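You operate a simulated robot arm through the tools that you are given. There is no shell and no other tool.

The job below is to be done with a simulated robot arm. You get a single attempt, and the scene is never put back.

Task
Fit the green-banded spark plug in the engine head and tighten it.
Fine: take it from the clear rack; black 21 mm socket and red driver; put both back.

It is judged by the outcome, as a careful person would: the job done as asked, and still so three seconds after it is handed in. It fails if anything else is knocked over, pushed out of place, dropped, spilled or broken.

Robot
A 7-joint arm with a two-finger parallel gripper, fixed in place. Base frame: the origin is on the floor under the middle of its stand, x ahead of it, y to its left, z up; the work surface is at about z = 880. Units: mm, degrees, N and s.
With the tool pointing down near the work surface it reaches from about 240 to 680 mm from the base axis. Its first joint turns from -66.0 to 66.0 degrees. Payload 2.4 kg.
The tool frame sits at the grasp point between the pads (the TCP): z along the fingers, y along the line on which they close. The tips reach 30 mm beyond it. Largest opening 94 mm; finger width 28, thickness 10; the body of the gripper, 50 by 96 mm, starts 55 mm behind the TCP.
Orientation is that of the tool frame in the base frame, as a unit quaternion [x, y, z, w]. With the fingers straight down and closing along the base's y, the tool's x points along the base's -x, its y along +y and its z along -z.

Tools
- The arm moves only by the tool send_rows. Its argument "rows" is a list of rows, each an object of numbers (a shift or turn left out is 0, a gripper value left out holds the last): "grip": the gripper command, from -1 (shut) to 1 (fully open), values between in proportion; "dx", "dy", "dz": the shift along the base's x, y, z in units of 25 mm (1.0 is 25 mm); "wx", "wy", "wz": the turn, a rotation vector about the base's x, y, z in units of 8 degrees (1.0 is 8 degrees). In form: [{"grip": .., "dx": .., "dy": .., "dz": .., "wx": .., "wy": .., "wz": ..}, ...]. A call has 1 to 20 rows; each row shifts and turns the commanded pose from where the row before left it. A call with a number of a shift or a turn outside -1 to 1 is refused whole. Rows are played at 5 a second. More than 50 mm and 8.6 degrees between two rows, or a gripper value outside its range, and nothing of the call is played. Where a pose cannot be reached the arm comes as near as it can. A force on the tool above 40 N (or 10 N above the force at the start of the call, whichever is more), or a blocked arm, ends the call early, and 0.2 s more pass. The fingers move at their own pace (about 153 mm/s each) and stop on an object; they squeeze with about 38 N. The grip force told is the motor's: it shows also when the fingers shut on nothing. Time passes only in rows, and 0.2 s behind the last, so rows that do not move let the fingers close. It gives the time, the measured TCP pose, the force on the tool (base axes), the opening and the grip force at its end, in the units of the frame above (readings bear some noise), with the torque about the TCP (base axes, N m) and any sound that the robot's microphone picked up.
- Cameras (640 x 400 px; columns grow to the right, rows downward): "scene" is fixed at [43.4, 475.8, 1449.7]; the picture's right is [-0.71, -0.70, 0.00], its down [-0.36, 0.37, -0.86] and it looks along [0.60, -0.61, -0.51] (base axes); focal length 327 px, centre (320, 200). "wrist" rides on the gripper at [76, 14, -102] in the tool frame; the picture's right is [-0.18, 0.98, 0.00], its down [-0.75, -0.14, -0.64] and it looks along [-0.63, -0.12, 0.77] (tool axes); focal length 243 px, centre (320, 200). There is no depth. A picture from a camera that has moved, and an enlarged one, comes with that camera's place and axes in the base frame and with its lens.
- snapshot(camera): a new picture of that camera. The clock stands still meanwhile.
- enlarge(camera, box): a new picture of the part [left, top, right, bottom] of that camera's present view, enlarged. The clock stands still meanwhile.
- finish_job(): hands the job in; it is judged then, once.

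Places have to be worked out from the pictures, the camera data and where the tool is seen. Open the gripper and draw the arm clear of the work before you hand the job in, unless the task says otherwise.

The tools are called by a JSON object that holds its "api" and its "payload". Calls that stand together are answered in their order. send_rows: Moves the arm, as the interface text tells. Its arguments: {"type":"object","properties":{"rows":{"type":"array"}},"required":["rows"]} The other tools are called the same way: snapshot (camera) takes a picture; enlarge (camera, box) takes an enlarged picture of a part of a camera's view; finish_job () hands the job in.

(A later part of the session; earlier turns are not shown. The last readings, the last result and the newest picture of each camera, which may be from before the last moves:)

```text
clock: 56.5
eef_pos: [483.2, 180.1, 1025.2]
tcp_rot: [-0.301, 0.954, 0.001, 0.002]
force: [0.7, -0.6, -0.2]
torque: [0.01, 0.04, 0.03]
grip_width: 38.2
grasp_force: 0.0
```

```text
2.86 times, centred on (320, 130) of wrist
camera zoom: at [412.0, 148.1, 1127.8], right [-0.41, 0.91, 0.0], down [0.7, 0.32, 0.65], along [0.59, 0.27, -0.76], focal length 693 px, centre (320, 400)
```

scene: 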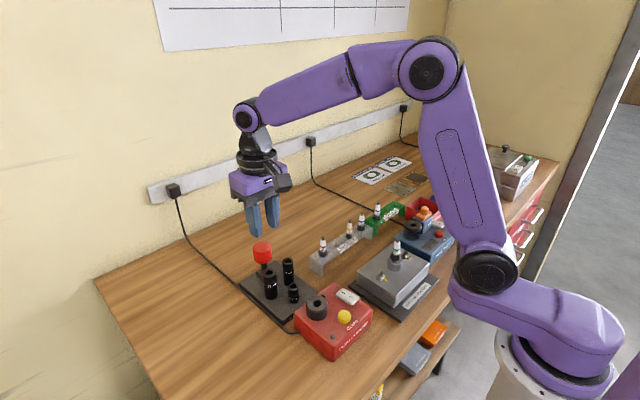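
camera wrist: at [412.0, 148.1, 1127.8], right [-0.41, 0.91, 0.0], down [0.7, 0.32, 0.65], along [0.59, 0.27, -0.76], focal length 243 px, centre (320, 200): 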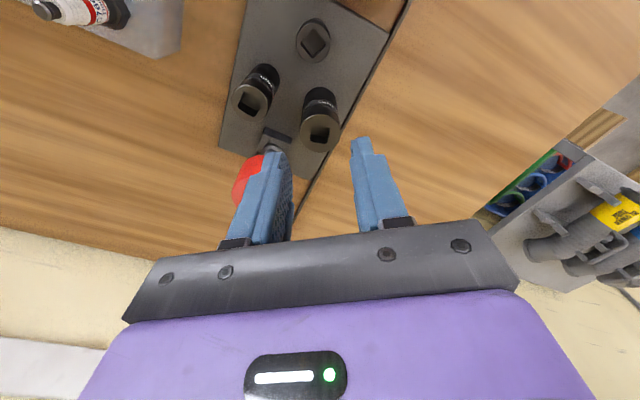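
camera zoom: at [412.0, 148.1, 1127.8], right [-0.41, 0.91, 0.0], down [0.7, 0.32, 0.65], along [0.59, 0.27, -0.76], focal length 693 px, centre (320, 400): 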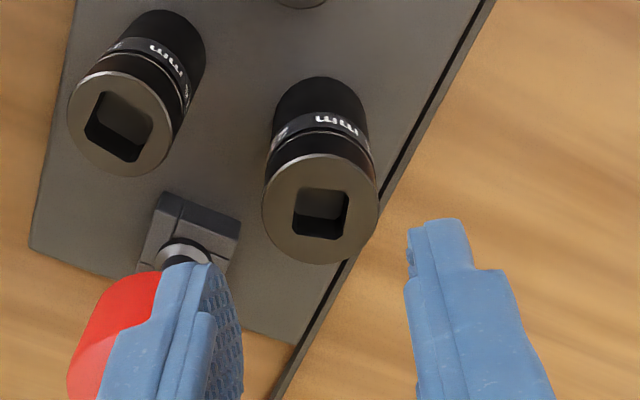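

The socket is centred between the fingers with about 5 mm clearance to the knob and the 16 mm socket. I lower to z≈953 in steps.

{"api": "send_rows", "payload": {"rows": [{"dz": -0.4}, {"dz": -0.5}, {"dz": -0.5}, {"dz": -0.5}, {"dz": -0.5}, {"dz": -0.3}, {"dz": -0.18}, {}]}}

{"api": "enlarge", "payload": {"camera": "wrist", "box": [220, 60, 420, 220]}}

{"api": "enlarge", "payload": {"camera": "scene", "box": [235, 220, 315, 310]}}

```text
clock: 58.3
eef_pos: [483.4, 180.9, 951.0]
tcp_rot: [-0.301, 0.954, 0.0, 0.002]
force: [0.5, -0.7, -0.1]
torque: [-0.01, 0.03, 0.04]
grip_width: 38.0
grasp_force: 0.0
```

```text
2.50 times, centred on (320, 140) of wrist
camera zoom: at [411.7, 148.0, 1055.1], right [-0.41, 0.91, 0.0], down [0.7, 0.31, 0.65], along [0.59, 0.27, -0.76], focal length 606 px, centre (320, 350)
```

zoom: 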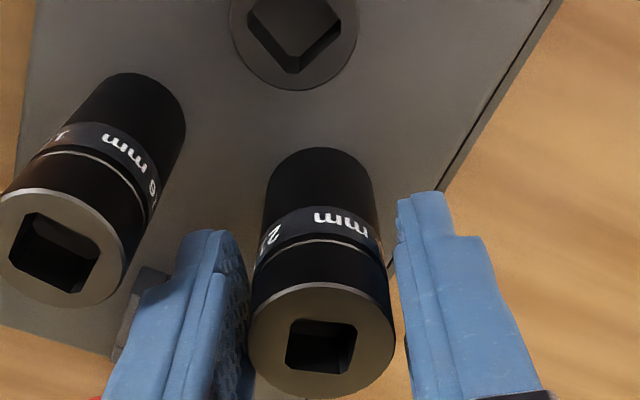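

```text
4.44 times, centred on (275, 265) of scene
camera zoom: at [43.4, 475.8, 1449.7], right [-0.71, -0.7, 0.0], down [-0.36, 0.37, -0.86], along [0.6, -0.61, -0.51], focal length 1455 px, centre (520, -89)
```

zoom: 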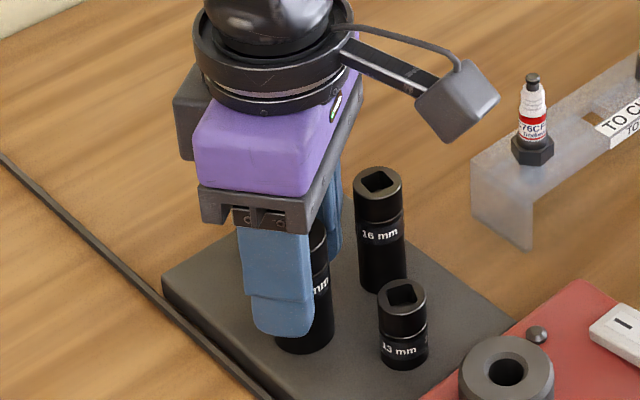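

Good position: the socket is between the pads. I close on it.

{"api": "send_rows", "payload": {"rows": [{"grip": -1}, {}, {}]}}

{"api": "enlarge", "payload": {"camera": "wrist", "box": [220, 60, 420, 220]}}

```text
clock: 59.1
eef_pos: [483.1, 180.9, 953.0]
tcp_rot: [-0.301, 0.954, 0.0, 0.002]
force: [0.0, 0.1, 0.3]
torque: [0.01, 0.04, -0.02]
grip_width: 29.7
grasp_force: 38.3
```

```text
2.50 times, centred on (320, 140) of wrist
camera zoom: at [411.7, 148.0, 1055.3], right [-0.41, 0.91, 0.0], down [0.7, 0.31, 0.64], along [0.59, 0.27, -0.76], focal length 606 px, centre (320, 350)
```

zoom: 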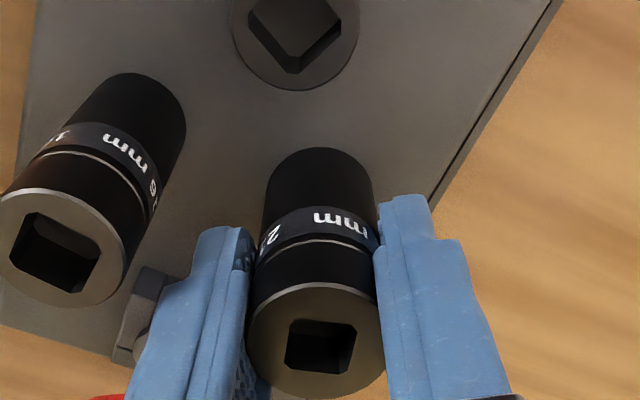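

Socket held (29.7 mm). I lift it straight up, first slowly, to well above plug height.

{"api": "send_rows", "payload": {"rows": [{"dz": 0.2}, {"dz": 0.3}, {"dz": 0.5}, {"dz": 0.7}, {"dz": 0.8}, {"dz": 0.8}, {"dz": 0.8}, {"dz": 0.8}, {"dz": 0.8}, {"dz": 0.3}, {}]}}

{"api": "snapshot", "payload": {"camera": "scene"}}

{"api": "enlarge", "payload": {"camera": "scene", "box": [225, 180, 325, 310]}}

{"api": "enlarge", "payload": {"camera": "wrist", "box": [220, 0, 420, 180]}}

```text
clock: 61.5
eef_pos: [482.0, 181.1, 1102.9]
tcp_rot: [-0.301, 0.954, 0.001, 0.001]
force: [0.0, -0.1, -2.0]
torque: [-0.02, 0.01, 0.01]
grip_width: 30.1
grasp_force: 38.0
```

```text
taken
```

scene: 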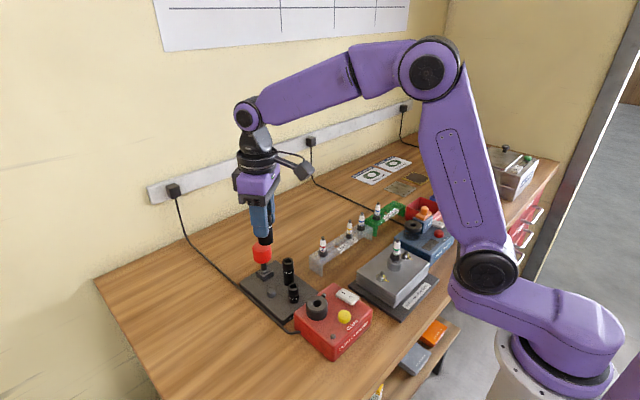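

```text
3.08 times, centred on (275, 245) of scene
camera zoom: at [43.4, 475.9, 1449.7], right [-0.71, -0.7, 0.0], down [-0.36, 0.37, -0.86], along [0.6, -0.61, -0.51], focal length 1007 px, centre (458, 62)
```

zoom: 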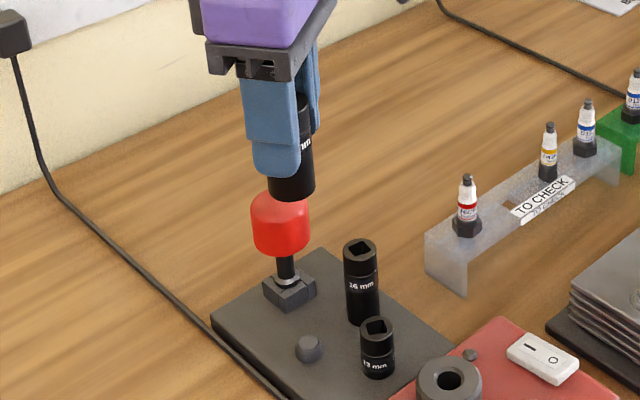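

```text
2.22 times, centred on (320, 90) of wrist
camera zoom: at [411.4, 147.8, 1205.2], right [-0.41, 0.91, 0.0], down [0.7, 0.31, 0.65], along [0.59, 0.27, -0.76], focal length 539 px, centre (320, 444)
```

zoom: 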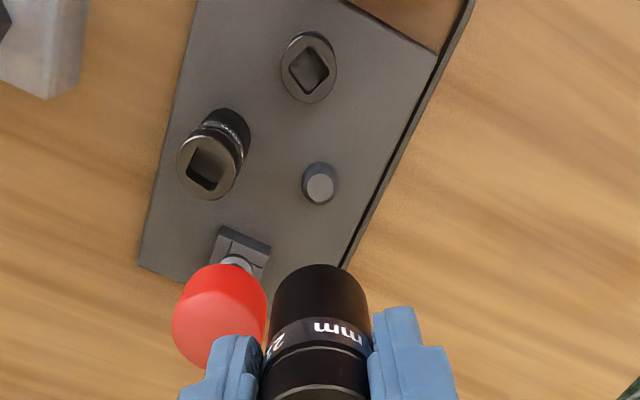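

The tray has a short peg at about (483,181) for this socket. The socket's bottom hangs about 61 mm below the TCP, clearing the plug's tip (z≈1011). I carry it over to above the plug.

{"api": "send_rows", "payload": {"rows": [{"dx": -0.3, "dy": -0.4, "dz": 0.2}, {"dx": -0.54, "dy": -0.77}, {"dx": -0.54, "dy": -0.77}, {"dx": -0.54, "dy": -0.77}, {"dx": -0.54, "dy": -0.77}, {"dx": -0.54, "dy": -0.77}, {"dx": -0.54, "dy": -0.77}, {"dx": -0.54, "dy": -0.77}, {"dx": -0.54, "dy": -0.77}, {"dx": -0.54, "dy": -0.77}, {"dx": -0.54, "dy": -0.77}, {"dx": -0.54, "dy": -0.77}, {"dx": -0.25, "dy": -0.37}, {}, {}]}}

{"api": "snapshot", "payload": {"camera": "wrist"}}

{"api": "enlarge", "payload": {"camera": "wrist", "box": [260, 40, 380, 160]}}

{"api": "enlarge", "payload": {"camera": "scene", "box": [365, 195, 435, 275]}}

```text
clock: 64.7
eef_pos: [321.6, -48.9, 1108.0]
tcp_rot: [-0.301, 0.954, 0.001, 0.002]
force: [-0.6, -0.5, -2.1]
torque: [-0.03, 0.0, 0.0]
grip_width: 29.8
grasp_force: 38.1
```

```text
taken
camera wrist: at [250.1, -82.4, 1210.3], right [-0.41, 0.91, 0.0], down [0.7, 0.31, 0.64], along [0.59, 0.27, -0.76], focal length 243 px, centre (320, 200)
```

wrist: 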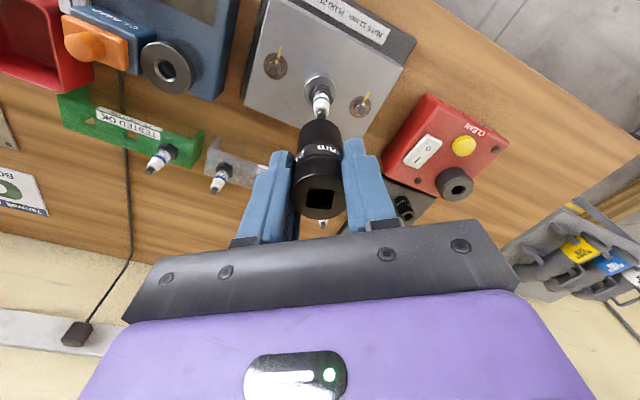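

```text
3.33 times, centred on (320, 100) of wrist
camera zoom: at [250.1, -82.4, 1210.3], right [-0.41, 0.91, 0.0], down [0.7, 0.31, 0.64], along [0.59, 0.27, -0.76], focal length 809 px, centre (320, 533)
```

zoom: 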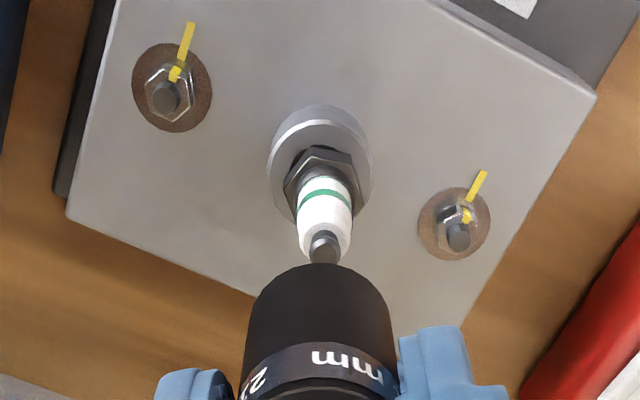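

```text
5.00 times, centred on (400, 235) of scene
camera zoom: at [43.4, 475.8, 1449.7], right [-0.71, -0.7, 0.0], down [-0.36, 0.37, -0.86], along [0.6, -0.61, -0.51], focal length 1637 px, centre (-80, 25)
```

zoom: 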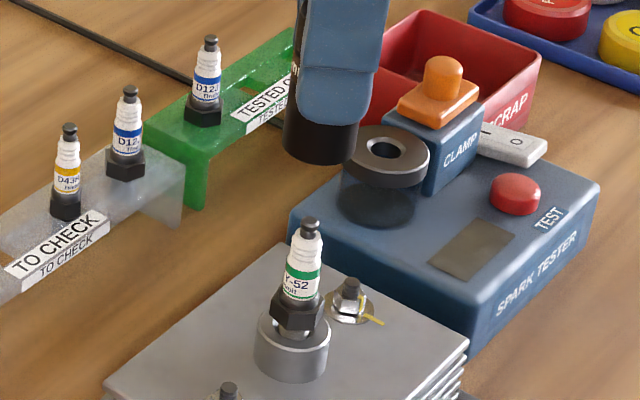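

The socket is over the plug's tip within about 1 mm. I enlarge the plug's hex to know its orientation.

{"api": "enlarge", "payload": {"camera": "wrist", "box": [295, 65, 345, 115]}}

{"api": "enlarge", "payload": {"camera": "scene", "box": [385, 235, 415, 275]}}

```text
8.00 times, centred on (320, 90) of wrist
camera zoom: at [250.1, -82.4, 1210.3], right [-0.41, 0.91, 0.0], down [0.7, 0.31, 0.64], along [0.59, 0.27, -0.76], focal length 1941 px, centre (320, 1080)
```

zoom: 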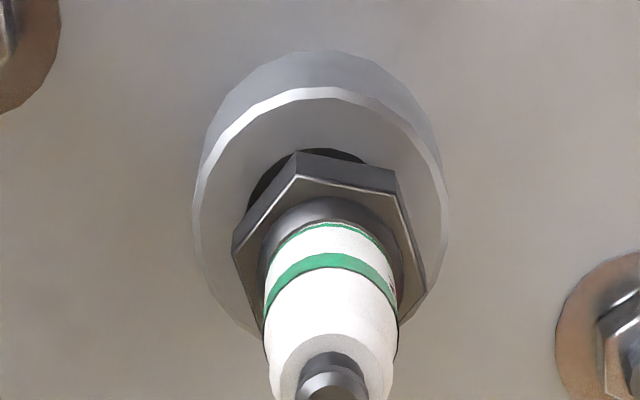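

```text
10.00 times, centred on (400, 255) of scene
camera zoom: at [43.4, 475.8, 1449.7], right [-0.71, -0.7, 0.0], down [-0.36, 0.37, -0.86], along [0.6, -0.61, -0.51], focal length 3273 px, centre (-480, -350)
```

zoom: 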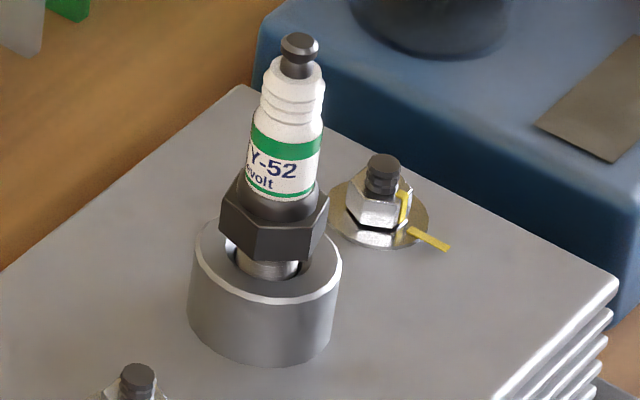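

The plug's hex normals lie at about 14° (mod 60), close to the socket's square angle of 15°, so they may already match. I lower until the socket's mouth is just at the plug's tip and check centring.

{"api": "send_rows", "payload": {"rows": [{"dx": -0.02, "dy": 0.012, "dz": -0.4}, {"dz": -0.4}, {"dz": -0.4}, {"dz": -0.2}, {}]}}

{"api": "enlarge", "payload": {"camera": "wrist", "box": [280, 70, 360, 150]}}

{"api": "enlarge", "payload": {"camera": "scene", "box": [380, 220, 420, 270]}}

```text
clock: 65.9
eef_pos: [320.7, -48.3, 1073.1]
tcp_rot: [-0.301, 0.954, 0.0, 0.001]
force: [-0.6, -0.5, -1.6]
torque: [-0.01, -0.01, 0.0]
grip_width: 29.8
grasp_force: 37.8
```

```text
5.00 times, centred on (320, 110) of wrist
camera zoom: at [250.2, -81.5, 1175.3], right [-0.41, 0.91, 0.0], down [0.7, 0.31, 0.64], along [0.59, 0.27, -0.76], focal length 1213 px, centre (320, 650)
```

zoom: 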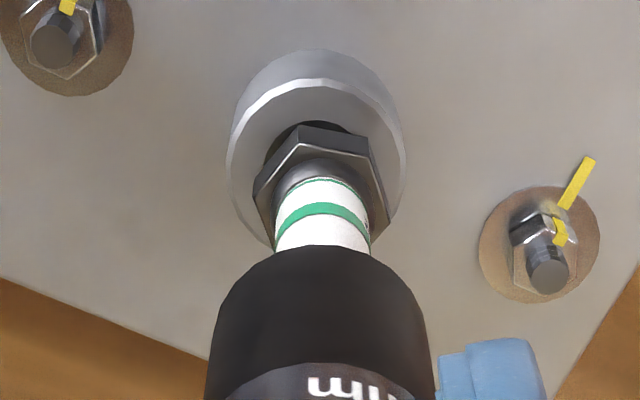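

```text
8.00 times, centred on (400, 245) of scene
camera zoom: at [43.4, 475.8, 1449.7], right [-0.71, -0.7, 0.0], down [-0.36, 0.37, -0.86], along [0.6, -0.61, -0.51], focal length 2619 px, centre (-320, -160)
```

zoom: 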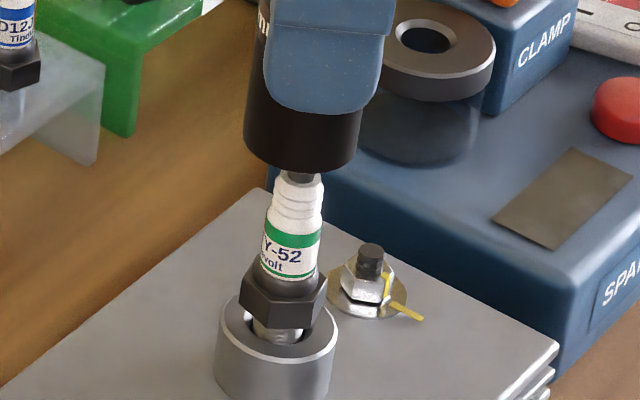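

The plug's tip is entering the socket centrally. I lower further toward the hex.

{"api": "send_rows", "payload": {"rows": [{"dz": -0.3}, {"dz": -0.3}, {"dz": -0.3}, {"dz": -0.3}, {"dz": -0.2}, {}]}}

{"api": "enlarge", "payload": {"camera": "wrist", "box": [280, 70, 360, 150]}}

{"api": "enlarge", "payload": {"camera": "scene", "box": [380, 220, 420, 270]}}

```text
clock: 67.3
eef_pos: [319.5, -49.5, 1039.2]
tcp_rot: [-0.301, 0.954, 0.001, 0.002]
force: [-0.2, -1.1, -1.6]
torque: [0.0, 0.0, 0.01]
grip_width: 29.8
grasp_force: 37.9
```

```text
5.00 times, centred on (320, 110) of wrist
camera zoom: at [248.8, -81.8, 1140.4], right [-0.41, 0.91, 0.0], down [0.7, 0.31, 0.64], along [0.59, 0.27, -0.76], focal length 1213 px, centre (320, 650)
```

zoom: 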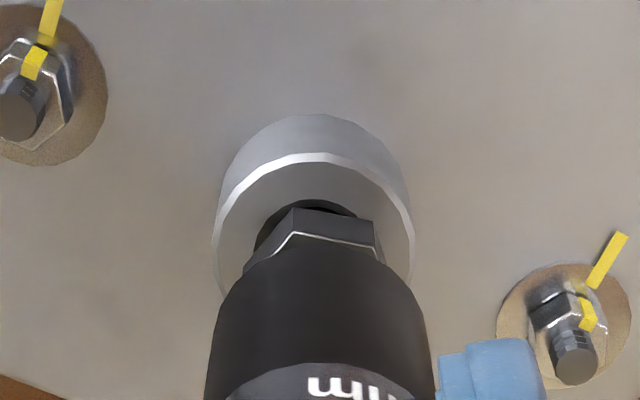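

```text
8.00 times, centred on (400, 245) of scene
camera zoom: at [43.4, 475.8, 1449.7], right [-0.71, -0.7, 0.0], down [-0.36, 0.37, -0.86], along [0.6, -0.61, -0.51], focal length 2619 px, centre (-320, -160)
```

zoom: 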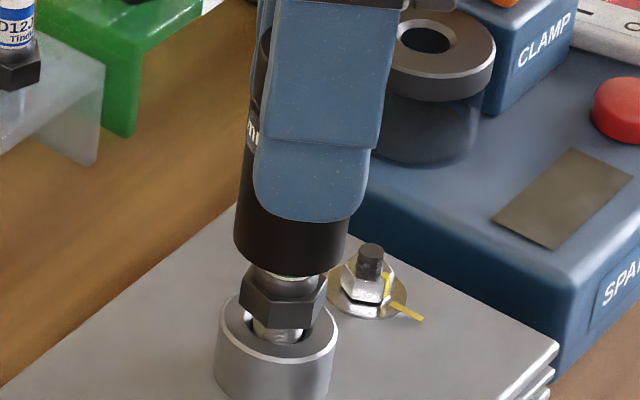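

The scene view shows the socket about 1.5 mm too far toward −x relative to the hex. I correct that and lower slowly onto the hex.

{"api": "send_rows", "payload": {"rows": [{"dx": 0.06}, {"dz": -0.1}, {"dz": -0.1}, {"dz": -0.1}, {}]}}

{"api": "enlarge", "payload": {"camera": "scene", "box": [380, 220, 420, 270]}}

{"api": "enlarge", "payload": {"camera": "wrist", "box": [280, 70, 360, 150]}}

```text
clock: 68.5
eef_pos: [322.0, -49.1, 1030.5]
tcp_rot: [-0.301, 0.954, 0.0, 0.002]
force: [0.2, -0.3, -1.7]
torque: [-0.04, 0.0, 0.04]
grip_width: 29.9
grasp_force: 38.2
```

```text
8.00 times, centred on (400, 245) of scene
camera zoom: at [43.4, 475.8, 1449.7], right [-0.71, -0.7, 0.0], down [-0.36, 0.37, -0.86], along [0.6, -0.61, -0.51], focal length 2619 px, centre (-320, -160)
```

zoom: 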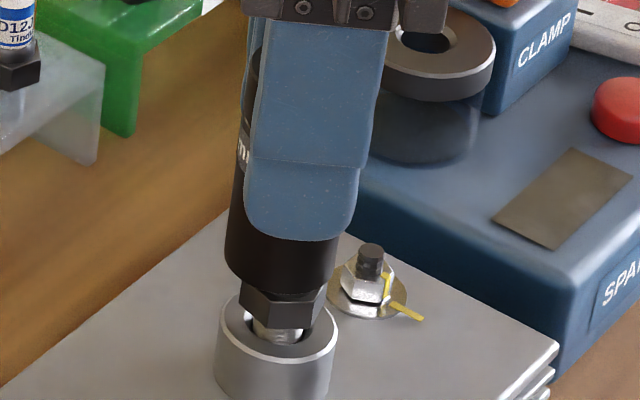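

```text
5.00 times, centred on (320, 110) of wrist
camera zoom: at [251.0, -82.0, 1132.7], right [-0.41, 0.91, 0.0], down [0.7, 0.31, 0.64], along [0.59, 0.27, -0.76], focal length 1213 px, centre (320, 650)
```

zoom: 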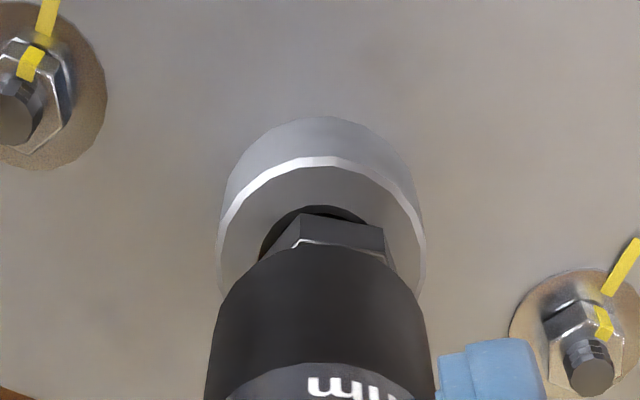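

Centred now, with the socket's rim right at the hex top. I lower slowly and watch the force.

{"api": "send_rows", "payload": {"rows": [{"dz": -0.08}, {"dz": -0.08}, {"dz": -0.08}, {}]}}

{"api": "enlarge", "payload": {"camera": "scene", "box": [380, 220, 420, 270]}}

```text
clock: 69.5
eef_pos: [321.6, -49.7, 1024.5]
tcp_rot: [-0.301, 0.954, 0.001, 0.001]
force: [-1.1, -0.2, 0.8]
torque: [0.04, 0.07, 0.0]
grip_width: 30.1
grasp_force: 37.9
```

```text
8.00 times, centred on (400, 245) of scene
camera zoom: at [43.4, 475.8, 1449.7], right [-0.71, -0.7, 0.0], down [-0.36, 0.37, -0.86], along [0.6, -0.61, -0.51], focal length 2619 px, centre (-320, -160)
```

zoom: 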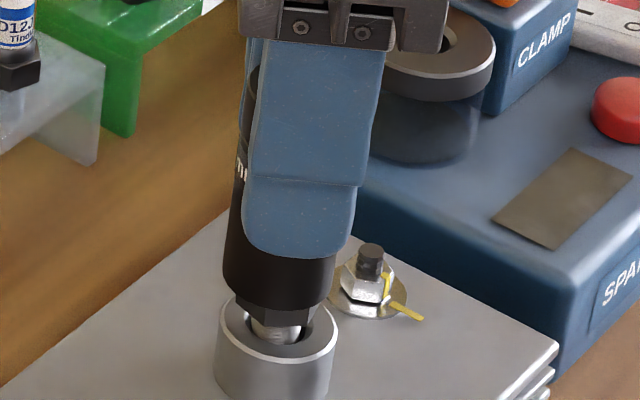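

The socket is sliding over the hex: the orientation matches. I continue down gently.

{"api": "send_rows", "payload": {"rows": [{"dz": -0.08}, {"dz": -0.08}, {"dz": -0.08}, {}]}}

{"api": "enlarge", "payload": {"camera": "scene", "box": [380, 220, 420, 270]}}

```text
clock: 70.5
eef_pos: [324.0, -50.0, 1019.3]
tcp_rot: [-0.301, 0.954, 0.001, 0.002]
force: [-3.4, -2.0, 24.4]
torque: [0.0, 0.16, 0.02]
grip_width: 30.0
grasp_force: 37.2
```

```text
8.00 times, centred on (400, 245) of scene
camera zoom: at [43.0, 475.9, 1449.7], right [-0.71, -0.7, 0.0], down [-0.36, 0.37, -0.86], along [0.6, -0.61, -0.51], focal length 2619 px, centre (-320, -160)
```

zoom: 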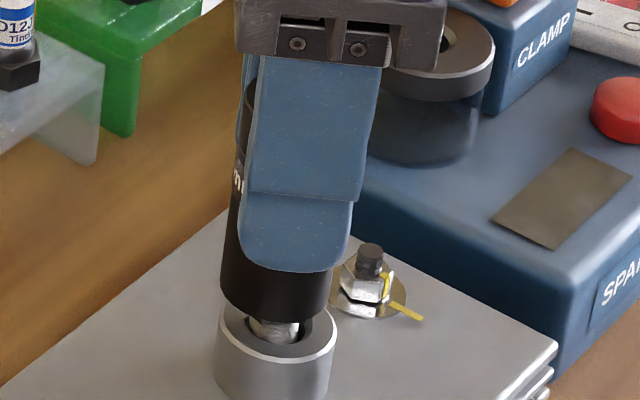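

The socket is fully on the hex (24 N). Since the gripper holds it upright, I start the thread by turning the socket itself clockwise: I ease off about 1 mm and turn.

{"api": "send_rows", "payload": {"rows": [{"dz": 0.04}, {"wz": -1}, {"wz": -1}, {"wz": -1}, {"wz": -1}, {"wz": -1}, {}]}}

{"api": "enlarge", "payload": {"camera": "scene", "box": [380, 220, 420, 270]}}

```text
clock: 72.1
eef_pos: [321.1, -49.7, 1019.7]
tcp_rot: [0.044, 0.999, 0.0, 0.002]
force: [-0.9, 0.4, -1.3]
torque: [0.02, -0.01, -0.03]
grip_width: 30.0
grasp_force: 38.0
```

```text
8.00 times, centred on (400, 245) of scene
camera zoom: at [43.4, 475.8, 1449.7], right [-0.71, -0.7, 0.0], down [-0.36, 0.37, -0.86], along [0.6, -0.61, -0.51], focal length 2619 px, centre (-320, -160)
```

zoom: 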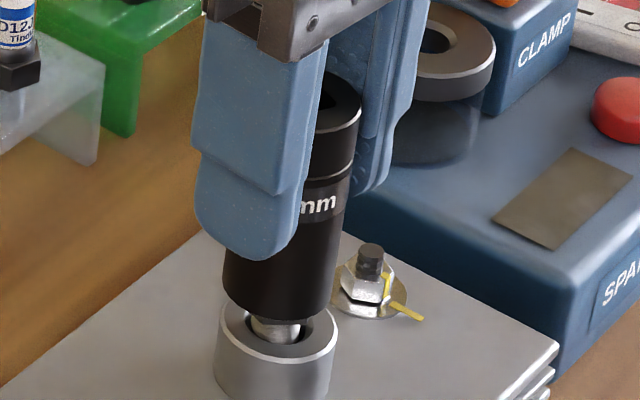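

Load fell to about zero. I press down slightly and keep turning clockwise.

{"api": "send_rows", "payload": {"rows": [{"dz": -0.03}, {"dz": -0.01, "wz": -1}, {"wz": -1}, {"wz": -1}, {"wz": -1}, {"wz": -1}, {"wz": -1}, {}]}}

{"api": "enlarge", "payload": {"camera": "scene", "box": [380, 220, 420, 270]}}

```text
clock: 73.9
eef_pos: [322.1, -49.4, 1018.6]
tcp_rot: [0.447, 0.894, -0.002, 0.003]
force: [-3.7, -1.3, 14.0]
torque: [0.0, 0.22, 0.02]
grip_width: 30.0
grasp_force: 37.7
```

```text
8.00 times, centred on (400, 245) of scene
camera zoom: at [43.1, 475.8, 1449.7], right [-0.71, -0.7, 0.0], down [-0.36, 0.37, -0.86], along [0.6, -0.61, -0.51], focal length 2619 px, centre (-320, -160)
```

zoom: 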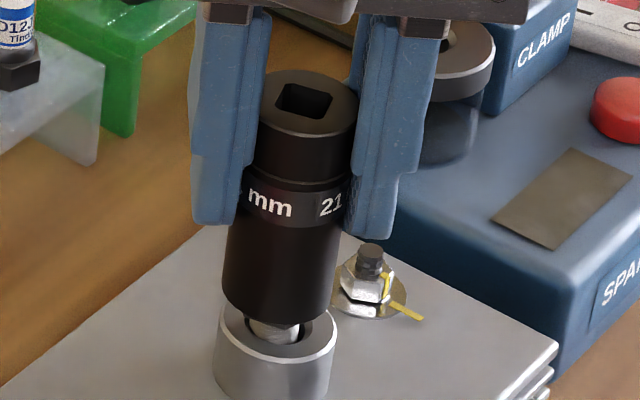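

Turning smoothly. I continue clockwise at constant height to see whether the load falls as the thread draws in.

{"api": "send_rows", "payload": {"rows": [{"wz": -1}, {"wz": -1}, {"wz": -1}, {"wz": -1}, {"wz": -1}, {"wz": -1}, {"wz": -1}, {"wz": -1}, {"wz": -1}, {"wz": -1}, {"wz": -1}, {}]}}

{"api": "enlarge", "payload": {"camera": "scene", "box": [380, 220, 420, 270]}}

```text
clock: 76.5
eef_pos: [322.6, -49.2, 1019.4]
tcp_rot: [0.943, 0.332, -0.002, 0.0]
force: [-2.8, -0.8, 18.1]
torque: [-0.02, 0.2, -0.02]
grip_width: 30.1
grasp_force: 37.8
```

```text
8.00 times, centred on (400, 245) of scene
camera zoom: at [43.1, 475.8, 1449.7], right [-0.71, -0.7, 0.0], down [-0.36, 0.37, -0.86], along [0.6, -0.61, -0.51], focal length 2619 px, centre (-320, -160)
```

zoom: 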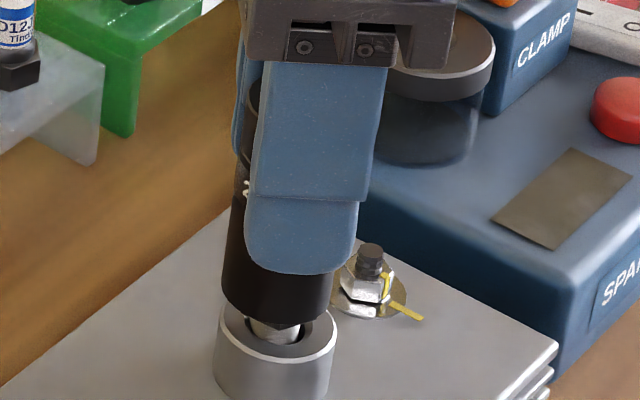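

The load has not dropped, so I check the plug-to-collar gap closely before going on.

{"api": "enlarge", "payload": {"camera": "scene", "box": [384, 248, 412, 276]}}

{"api": "snapshot", "payload": {"camera": "wrist"}}

{"api": "enlarge", "payload": {"camera": "wrist", "box": [280, 70, 360, 150]}}

```text
14.29 times, centred on (398, 262) of scene
camera zoom: at [43.1, 475.8, 1449.7], right [-0.71, -0.7, 0.0], down [-0.36, 0.37, -0.86], along [0.6, -0.61, -0.51], focal length 4676 px, centre (-794, -686)
```

zoom: 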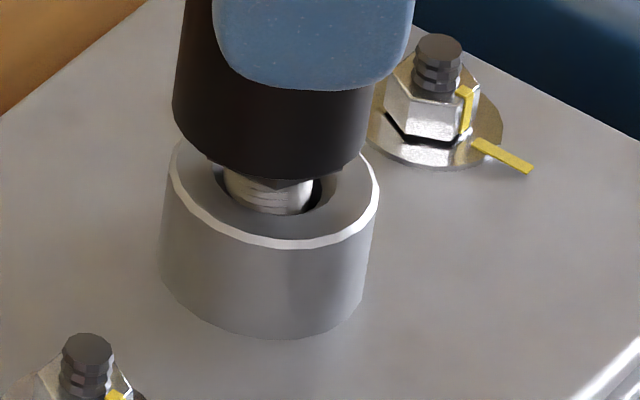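

```text
taken
camera wrist: at [390.4, -12.7, 1121.2], right [0.47, -0.88, 0.0], down [-0.67, -0.36, 0.64], along [-0.57, -0.31, -0.76], focal length 243 px, centre (320, 200)
```

wrist: 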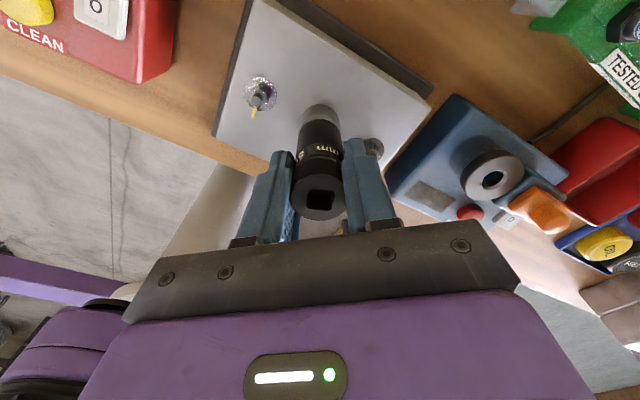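

```text
5.00 times, centred on (320, 110) of wrist
camera zoom: at [390.4, -12.7, 1121.2], right [0.47, -0.88, 0.0], down [-0.67, -0.36, 0.64], along [-0.57, -0.31, -0.76], focal length 1213 px, centre (320, 650)
```

zoom: 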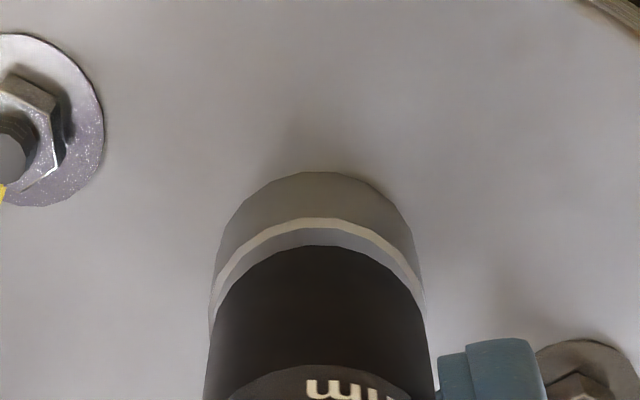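

The socket and plug sit about 1.6 mm too far in +x and 0.5 mm in +y relative to the collar, so the thread is rubbing on one side. I correct the position and turn a little further.

{"api": "send_rows", "payload": {"rows": [{"dx": -0.03, "dy": -0.01}, {"dx": -0.03, "dy": -0.01}, {}]}}

{"api": "enlarge", "payload": {"camera": "scene", "box": [384, 248, 412, 276]}}

```text
clock: 77.3
eef_pos: [320.5, -50.8, 1018.6]
tcp_rot: [0.943, 0.333, -0.001, 0.0]
force: [0.0, 0.6, 12.0]
torque: [0.01, 0.02, 0.03]
grip_width: 30.0
grasp_force: 38.2
```

```text
14.29 times, centred on (398, 262) of scene
camera zoom: at [43.3, 475.9, 1449.7], right [-0.71, -0.7, 0.0], down [-0.36, 0.37, -0.86], along [0.6, -0.61, -0.51], focal length 4676 px, centre (-794, -686)
```

zoom: 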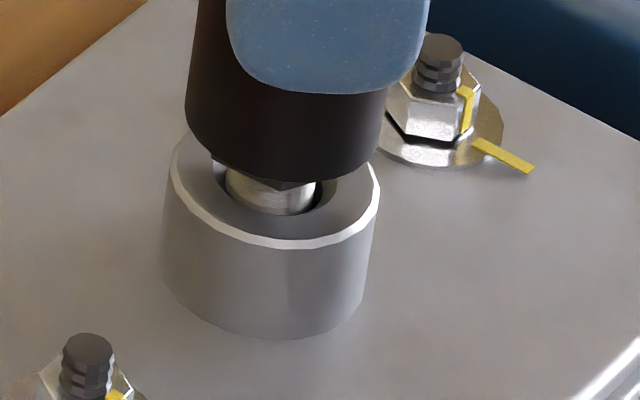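

Side forces are now zero. I take a finer look at the thread in the bore.

{"api": "enlarge", "payload": {"camera": "scene", "box": [390, 254, 408, 268]}}

{"api": "enlarge", "payload": {"camera": "wrist", "box": [280, 70, 360, 150]}}

```text
16.00 times, centred on (399, 261) of scene
camera zoom: at [43.3, 475.9, 1449.7], right [-0.71, -0.7, 0.0], down [-0.36, 0.37, -0.86], along [0.6, -0.61, -0.51], focal length 5237 px, centre (-944, -776)
```

zoom: 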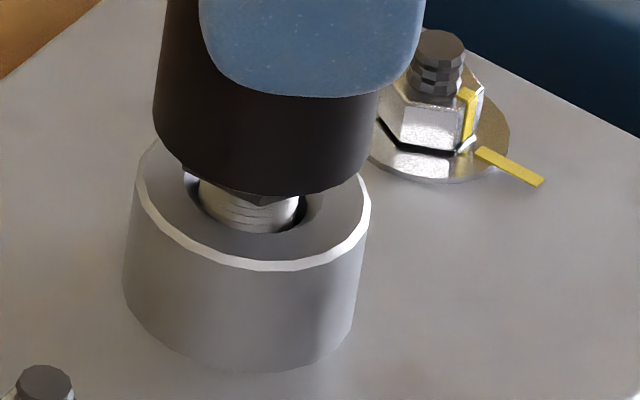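

```text
5.00 times, centred on (320, 110) of wrist
camera zoom: at [388.5, -13.2, 1121.2], right [0.48, -0.88, 0.0], down [-0.67, -0.36, 0.64], along [-0.57, -0.31, -0.76], focal length 1213 px, centre (320, 650)
```

zoom: 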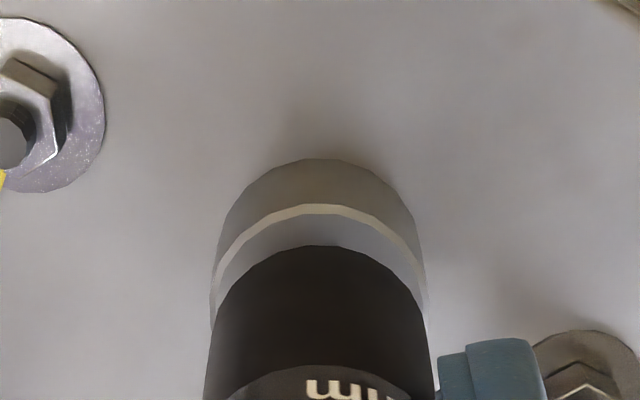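

The socket is now about 1.2 mm too far the other way (−x,−y). I move back by roughly (+0.9,+0.5) mm to sit on the collar's axis and verify.

{"api": "send_rows", "payload": {"rows": [{"dx": 0.036, "dy": 0.02}, {}, {}]}}

{"api": "enlarge", "payload": {"camera": "scene", "box": [390, 254, 408, 268]}}

```text
clock: 78.1
eef_pos: [321.5, -49.6, 1018.9]
tcp_rot: [0.943, 0.334, 0.0, 0.001]
force: [-0.9, -0.4, 16.3]
torque: [0.02, 0.05, -0.01]
grip_width: 29.9
grasp_force: 38.1
```

```text
16.00 times, centred on (399, 261) of scene
camera zoom: at [43.2, 475.9, 1449.7], right [-0.71, -0.7, 0.0], down [-0.36, 0.37, -0.86], along [0.6, -0.61, -0.51], focal length 5237 px, centre (-944, -776)
```

zoom: 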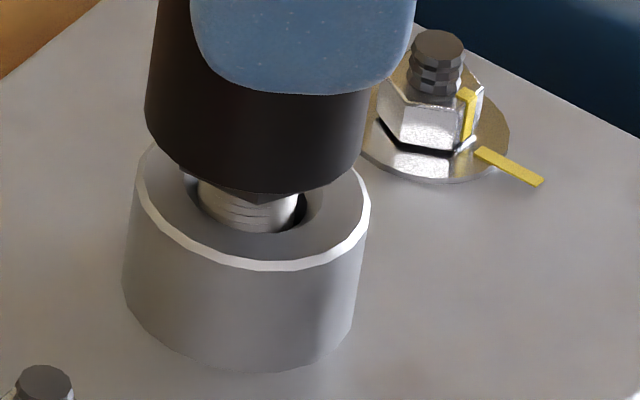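

Centred now, with almost no side load. I turn a further 24° clockwise and watch the load.

{"api": "send_rows", "payload": {"rows": [{"wz": -1}, {"wz": -1}, {"wz": -1}, {}]}}

{"api": "enlarge", "payload": {"camera": "scene", "box": [390, 254, 408, 268]}}

```text
clock: 79.1
eef_pos: [321.7, -49.2, 1018.7]
tcp_rot: [0.992, 0.13, -0.001, -0.001]
force: [-1.3, -0.4, 12.3]
torque: [0.03, 0.04, -0.01]
grip_width: 30.0
grasp_force: 38.0
```

```text
16.00 times, centred on (399, 261) of scene
camera zoom: at [43.2, 475.9, 1449.7], right [-0.71, -0.7, 0.0], down [-0.36, 0.37, -0.86], along [0.6, -0.61, -0.51], focal length 5237 px, centre (-944, -776)
```

zoom: 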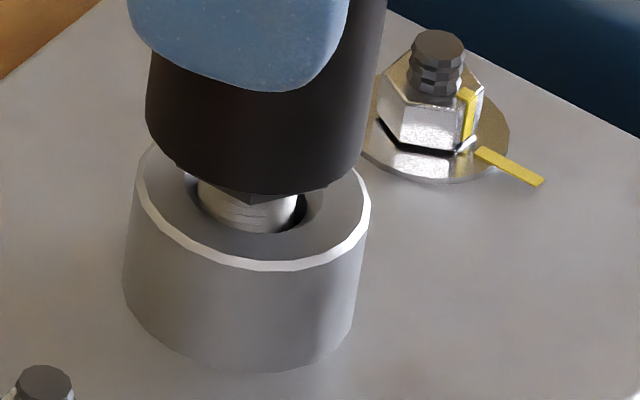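

The load fell a little, which may be the thread starting to draw. I open the fingers around the socket, turn the wrist back for a long stroke, and regrip.

{"api": "send_rows", "payload": {"rows": [{"grip": -0.12}, {}, {}, {"wz": 1}, {"wz": 1}, {"wz": 1}, {"wz": 1}, {"wz": 1}, {"wz": 1}, {"wz": 1}, {"wz": 1}, {"wz": 1}, {"wz": 1}, {"wz": 1}, {"wz": 1}, {"wz": 1}, {"wz": 1}, {"wz": 1}, {}]}}

{"api": "enlarge", "payload": {"camera": "scene", "box": [380, 220, 420, 270]}}

```text
clock: 83.1
eef_pos: [321.5, -49.9, 1018.5]
tcp_rot: [0.381, 0.924, -0.001, 0.001]
force: [-0.1, 0.0, 0.7]
torque: [0.0, -0.01, -0.03]
grip_width: 41.2
grasp_force: 0.2
```

```text
8.00 times, centred on (400, 245) of scene
camera zoom: at [43.4, 475.8, 1449.7], right [-0.71, -0.7, 0.0], down [-0.36, 0.37, -0.86], along [0.6, -0.61, -0.51], focal length 2619 px, centre (-320, -160)
```

zoom: 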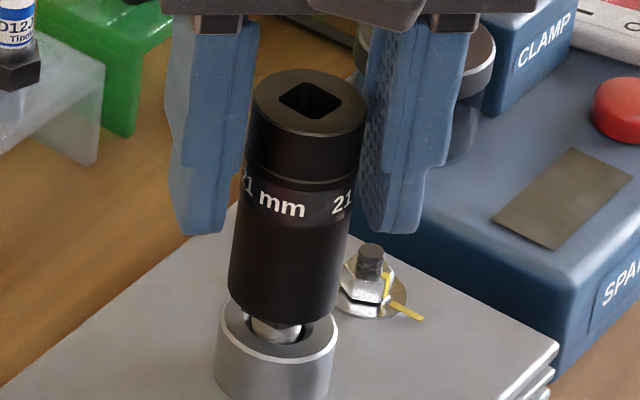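

The socket stands on the plug steadily. I keep turning the open gripper back.

{"api": "send_rows", "payload": {"rows": [{"wz": 1}, {"wz": 1}, {"wz": 1}, {"wz": 1}, {"wz": 1}, {"wz": 1}, {"wz": 1}, {"wz": 1}, {"wz": 1}, {"wz": 1}, {"wz": 1}, {"wz": 1}, {"wz": 1}, {"wz": 1}, {"wz": 1}, {"wz": 1}, {"wz": 1}, {"wz": 1}, {"wz": 1}, {}]}}

{"api": "enlarge", "payload": {"camera": "scene", "box": [380, 220, 420, 270]}}

{"api": "enlarge", "payload": {"camera": "wrist", "box": [240, 60, 400, 220]}}

```text
clock: 87.3
eef_pos: [321.7, -48.8, 1018.9]
tcp_rot: [0.804, -0.594, -0.002, -0.001]
force: [0.3, 0.3, -0.7]
torque: [-0.02, 0.02, 0.02]
grip_width: 41.5
grasp_force: 0.1
```

```text
8.00 times, centred on (400, 245) of scene
camera zoom: at [43.4, 475.8, 1449.7], right [-0.71, -0.7, 0.0], down [-0.36, 0.37, -0.86], along [0.6, -0.61, -0.51], focal length 2619 px, centre (-320, -160)
```

zoom: 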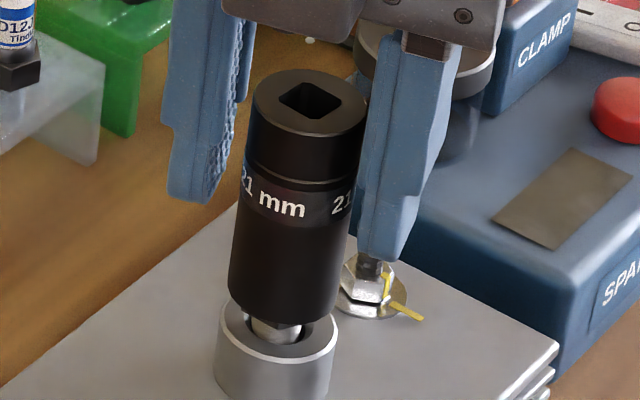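

```text
2.50 times, centred on (320, 140) of wrist
camera zoom: at [330.2, -127.1, 1121.5], right [-0.99, -0.11, 0.0], down [-0.09, 0.76, 0.64], along [-0.07, 0.64, -0.76], focal length 606 px, centre (320, 350)
```

zoom: 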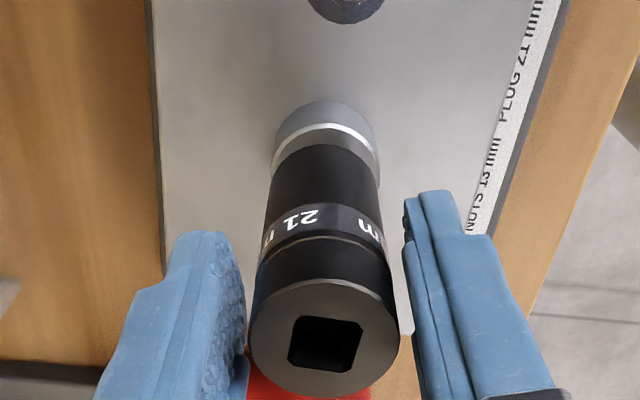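

Ready at yaw +107°. I close on the socket and turn clockwise again in a long stroke with a small downward bias.

{"api": "send_rows", "payload": {"rows": [{"grip": -1}, {}, {}, {}]}}

{"api": "enlarge", "payload": {"camera": "scene", "box": [390, 254, 408, 268]}}

```text
clock: 88.3
eef_pos: [321.6, -48.7, 1018.5]
tcp_rot: [0.804, -0.595, -0.001, -0.001]
force: [-1.3, 0.2, 1.0]
torque: [-0.01, 0.07, -0.03]
grip_width: 30.0
grasp_force: 38.2
```

```text
16.00 times, centred on (399, 261) of scene
camera zoom: at [43.3, 475.8, 1449.7], right [-0.71, -0.7, 0.0], down [-0.36, 0.37, -0.86], along [0.6, -0.61, -0.51], focal length 5237 px, centre (-944, -776)
```

zoom: 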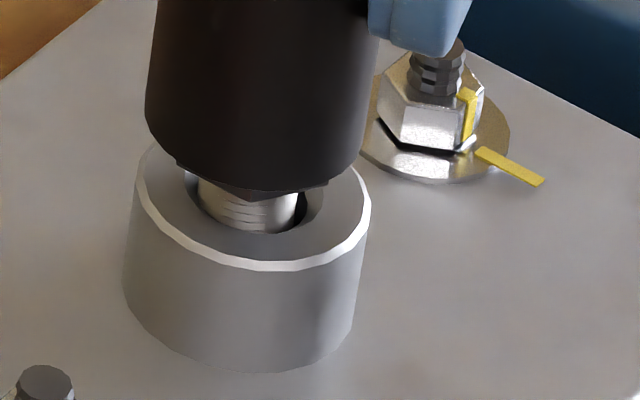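

Gripped with no side load. I press lightly and turn clockwise 128°.

{"api": "send_rows", "payload": {"rows": [{"dz": -0.03}, {"wz": -1}, {"wz": -1}, {"wz": -1}, {"wz": -1}, {"wz": -1}, {"wz": -1}, {"wz": -1}, {"wz": -1}, {}]}}

{"api": "send_rows", "payload": {"rows": [{"wz": -1}, {"wz": -1}, {"wz": -1}, {"wz": -1}, {"wz": -1}, {"wz": -1}, {"wz": -1}, {"wz": -1}, {}]}}

{"api": "enlarge", "payload": {"camera": "scene", "box": [390, 254, 408, 268]}}

```text
clock: 90.5
eef_pos: [322.0, -49.0, 1018.0]
tcp_rot: [-0.364, 0.931, 0.001, 0.003]
force: [-1.1, 0.4, 24.4]
torque: [0.03, 0.01, 0.0]
grip_width: 29.7
grasp_force: 38.1
```

```text
clock: 92.5
eef_pos: [322.2, -48.5, 1019.0]
tcp_rot: [0.183, 0.983, -0.001, 0.002]
force: [0.2, -0.9, 7.0]
torque: [0.01, 0.04, 0.01]
grip_width: 30.0
grasp_force: 38.0
```

```text
16.00 times, centred on (399, 261) of scene
camera zoom: at [43.3, 475.8, 1449.7], right [-0.71, -0.7, 0.0], down [-0.36, 0.37, -0.86], along [0.6, -0.61, -0.51], focal length 5237 px, centre (-944, -776)
```

zoom: 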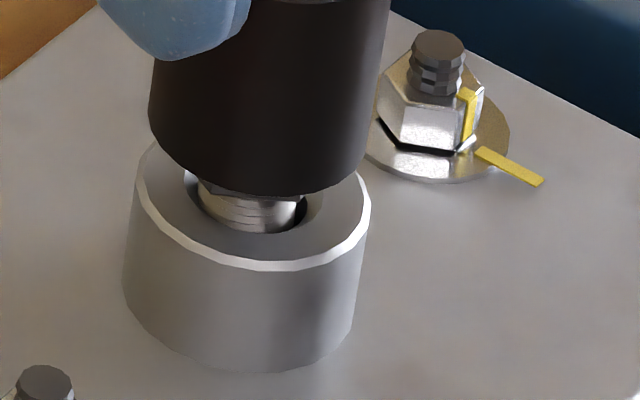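

The load dropped from 24 N to 7 N while turning, so the thread is drawing in. I continue clockwise with a small follow-down.

{"api": "send_rows", "payload": {"rows": [{"dz": -0.02}, {"wz": -1, "dz": -0.002}, {"wz": -1, "dz": -0.002}, {"wz": -1, "dz": -0.002}, {"wz": -1, "dz": -0.002}, {"wz": -1, "dz": -0.002}, {"wz": -1, "dz": -0.002}, {"wz": -1, "dz": -0.002}, {"wz": -1, "dz": -0.002}, {}]}}

{"api": "send_rows", "payload": {"rows": [{"wz": -1, "dz": -0.002}, {"wz": -1, "dz": -0.002}, {"wz": -1, "dz": -0.002}, {"wz": -1, "dz": -0.002}, {"wz": -1, "dz": -0.002}, {"wz": -1, "dz": -0.002}, {"wz": -1, "dz": -0.002}, {"wz": -1, "dz": -0.002}, {"wz": -1, "dz": -0.002}, {}]}}

{"api": "enlarge", "payload": {"camera": "scene", "box": [390, 254, 408, 268]}}

```text
clock: 94.6
eef_pos: [322.2, -47.8, 1016.3]
tcp_rot: [0.675, 0.738, 0.0, 0.003]
force: [-3.7, -0.5, 17.0]
torque: [0.04, 0.27, 0.0]
grip_width: 29.8
grasp_force: 37.9
stopped in row 10: the force on the tool passed its limit at 42 N (the readings are from after the stop); the commanded pose is now the measured one
```

```text
clock: 95.7
eef_pos: [321.4, -50.0, 1018.1]
tcp_rot: [0.87, 0.493, -0.001, 0.003]
force: [-6.1, 1.3, 18.1]
torque: [0.14, 0.33, 0.0]
grip_width: 29.7
grasp_force: 38.1
stopped in row 5: the force on the tool passed its limit at 42 N (the readings are from after the stop); the commanded pose is now the measured one
```

```text
16.00 times, centred on (399, 261) of scene
camera zoom: at [43.0, 475.9, 1449.7], right [-0.71, -0.7, 0.0], down [-0.36, 0.37, -0.86], along [0.6, -0.61, -0.51], focal length 5237 px, centre (-944, -776)
```

zoom: 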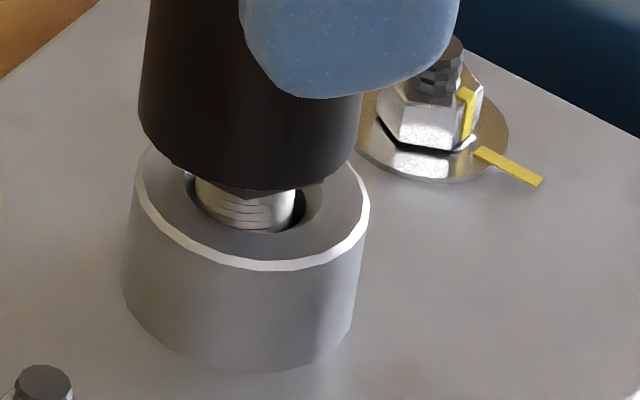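

The load varies with angle rather than steadily falling, so this may be wobble. I release the socket to let it settle and compare its free height with before.

{"api": "send_rows", "payload": {"rows": [{"dz": 0.04}, {"grip": -0.12}, {}, {}]}}

{"api": "enlarge", "payload": {"camera": "scene", "box": [380, 220, 420, 270]}}

{"api": "enlarge", "payload": {"camera": "scene", "box": [390, 254, 408, 268]}}

{"api": "enlarge", "payload": {"camera": "wrist", "box": [240, 60, 400, 220]}}

```text
clock: 96.7
eef_pos: [321.6, -49.4, 1018.1]
tcp_rot: [0.87, 0.493, -0.002, 0.003]
force: [0.0, 1.1, 0.4]
torque: [0.02, -0.01, 0.02]
grip_width: 41.4
grasp_force: 0.1
```

```text
8.00 times, centred on (400, 245) of scene
camera zoom: at [43.4, 475.8, 1449.7], right [-0.71, -0.7, 0.0], down [-0.36, 0.37, -0.86], along [0.6, -0.61, -0.51], focal length 2619 px, centre (-320, -160)
```

zoom: 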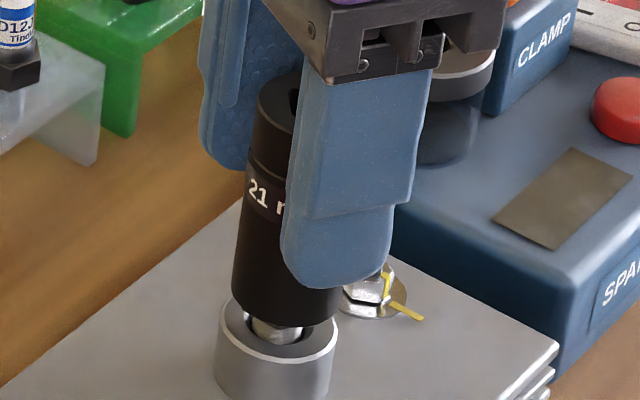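

```text
16.00 times, centred on (399, 261) of scene
camera zoom: at [43.4, 475.8, 1449.7], right [-0.71, -0.7, 0.0], down [-0.36, 0.37, -0.86], along [0.6, -0.61, -0.51], focal length 5237 px, centre (-944, -776)
```

zoom: 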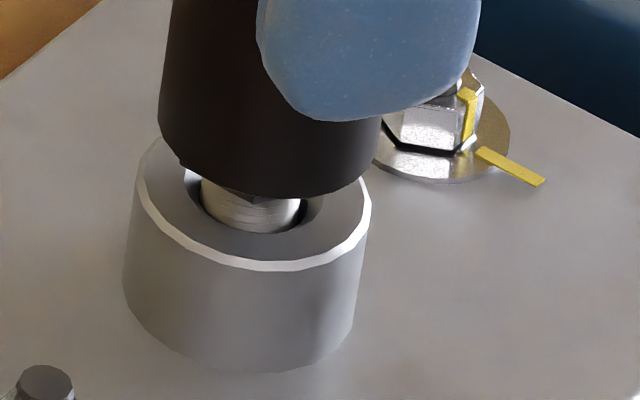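

```text
2.50 times, centred on (320, 140) of wrist
camera zoom: at [373.7, 8.4, 1120.4], right [0.75, -0.66, 0.0], down [-0.51, -0.57, 0.65], along [-0.43, -0.49, -0.76], focal length 606 px, centre (320, 350)
```

zoom: 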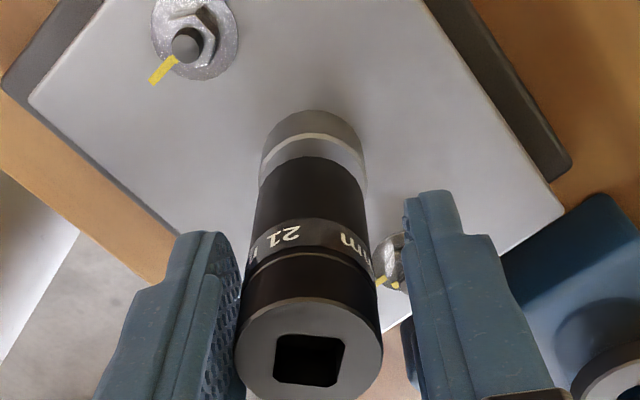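

The height seems unchanged. To see whether the plug has turned or sunk at all, I regrip the socket and lift it off for a look.

{"api": "send_rows", "payload": {"rows": [{"grip": -1}, {}, {}, {"dz": 0.2}, {"dz": 0.4}, {"dz": 0.6}, {"dz": 0.8}, {"dz": 0.8}, {"dz": 0.4}, {}]}}

{"api": "enlarge", "payload": {"camera": "scene", "box": [380, 230, 415, 270]}}

{"api": "enlarge", "payload": {"camera": "scene", "box": [390, 254, 408, 268]}}

{"api": "enlarge", "payload": {"camera": "wrist", "box": [280, 40, 360, 130]}}

```text
clock: 98.9
eef_pos: [320.6, -49.0, 1097.9]
tcp_rot: [0.87, 0.493, -0.001, 0.003]
force: [-0.2, 0.8, -1.1]
torque: [0.03, 0.03, 0.03]
grip_width: 29.7
grasp_force: 37.9
```

```text
10.00 times, centred on (398, 250) of scene
camera zoom: at [43.4, 475.8, 1449.7], right [-0.71, -0.7, 0.0], down [-0.36, 0.37, -0.86], along [0.6, -0.61, -0.51], focal length 3273 px, centre (-455, -300)
```

zoom: 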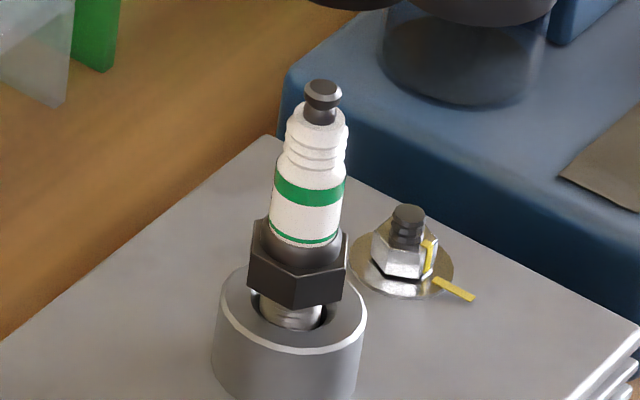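

```text
16.00 times, centred on (399, 261) of scene
camera zoom: at [43.4, 475.8, 1449.7], right [-0.71, -0.7, 0.0], down [-0.36, 0.37, -0.86], along [0.6, -0.61, -0.51], focal length 5237 px, centre (-944, -776)
```

zoom: 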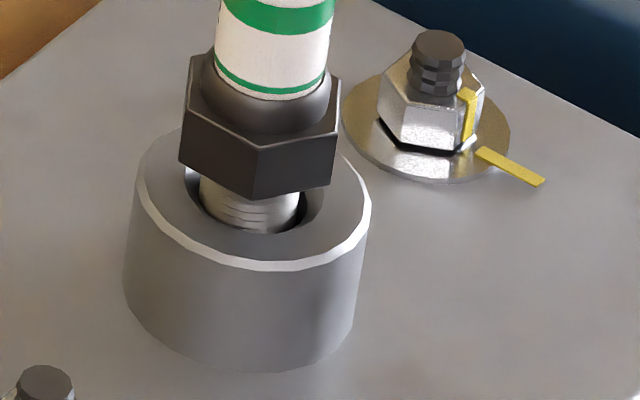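

```text
4.44 times, centred on (320, 85) of wrist
camera zoom: at [372.4, 8.7, 1200.4], right [0.75, -0.66, 0.0], down [-0.51, -0.57, 0.65], along [-0.43, -0.49, -0.76], focal length 1078 px, centre (320, 711)
```

zoom: 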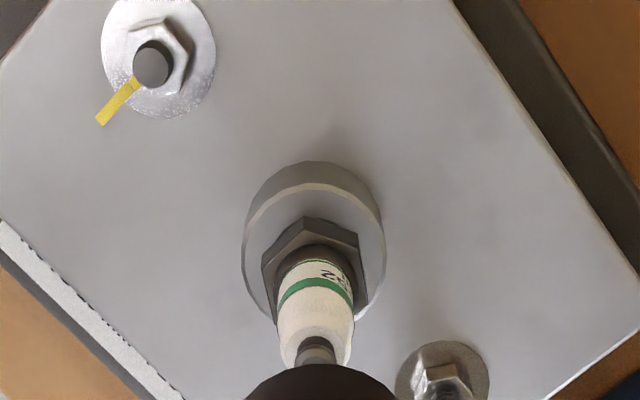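

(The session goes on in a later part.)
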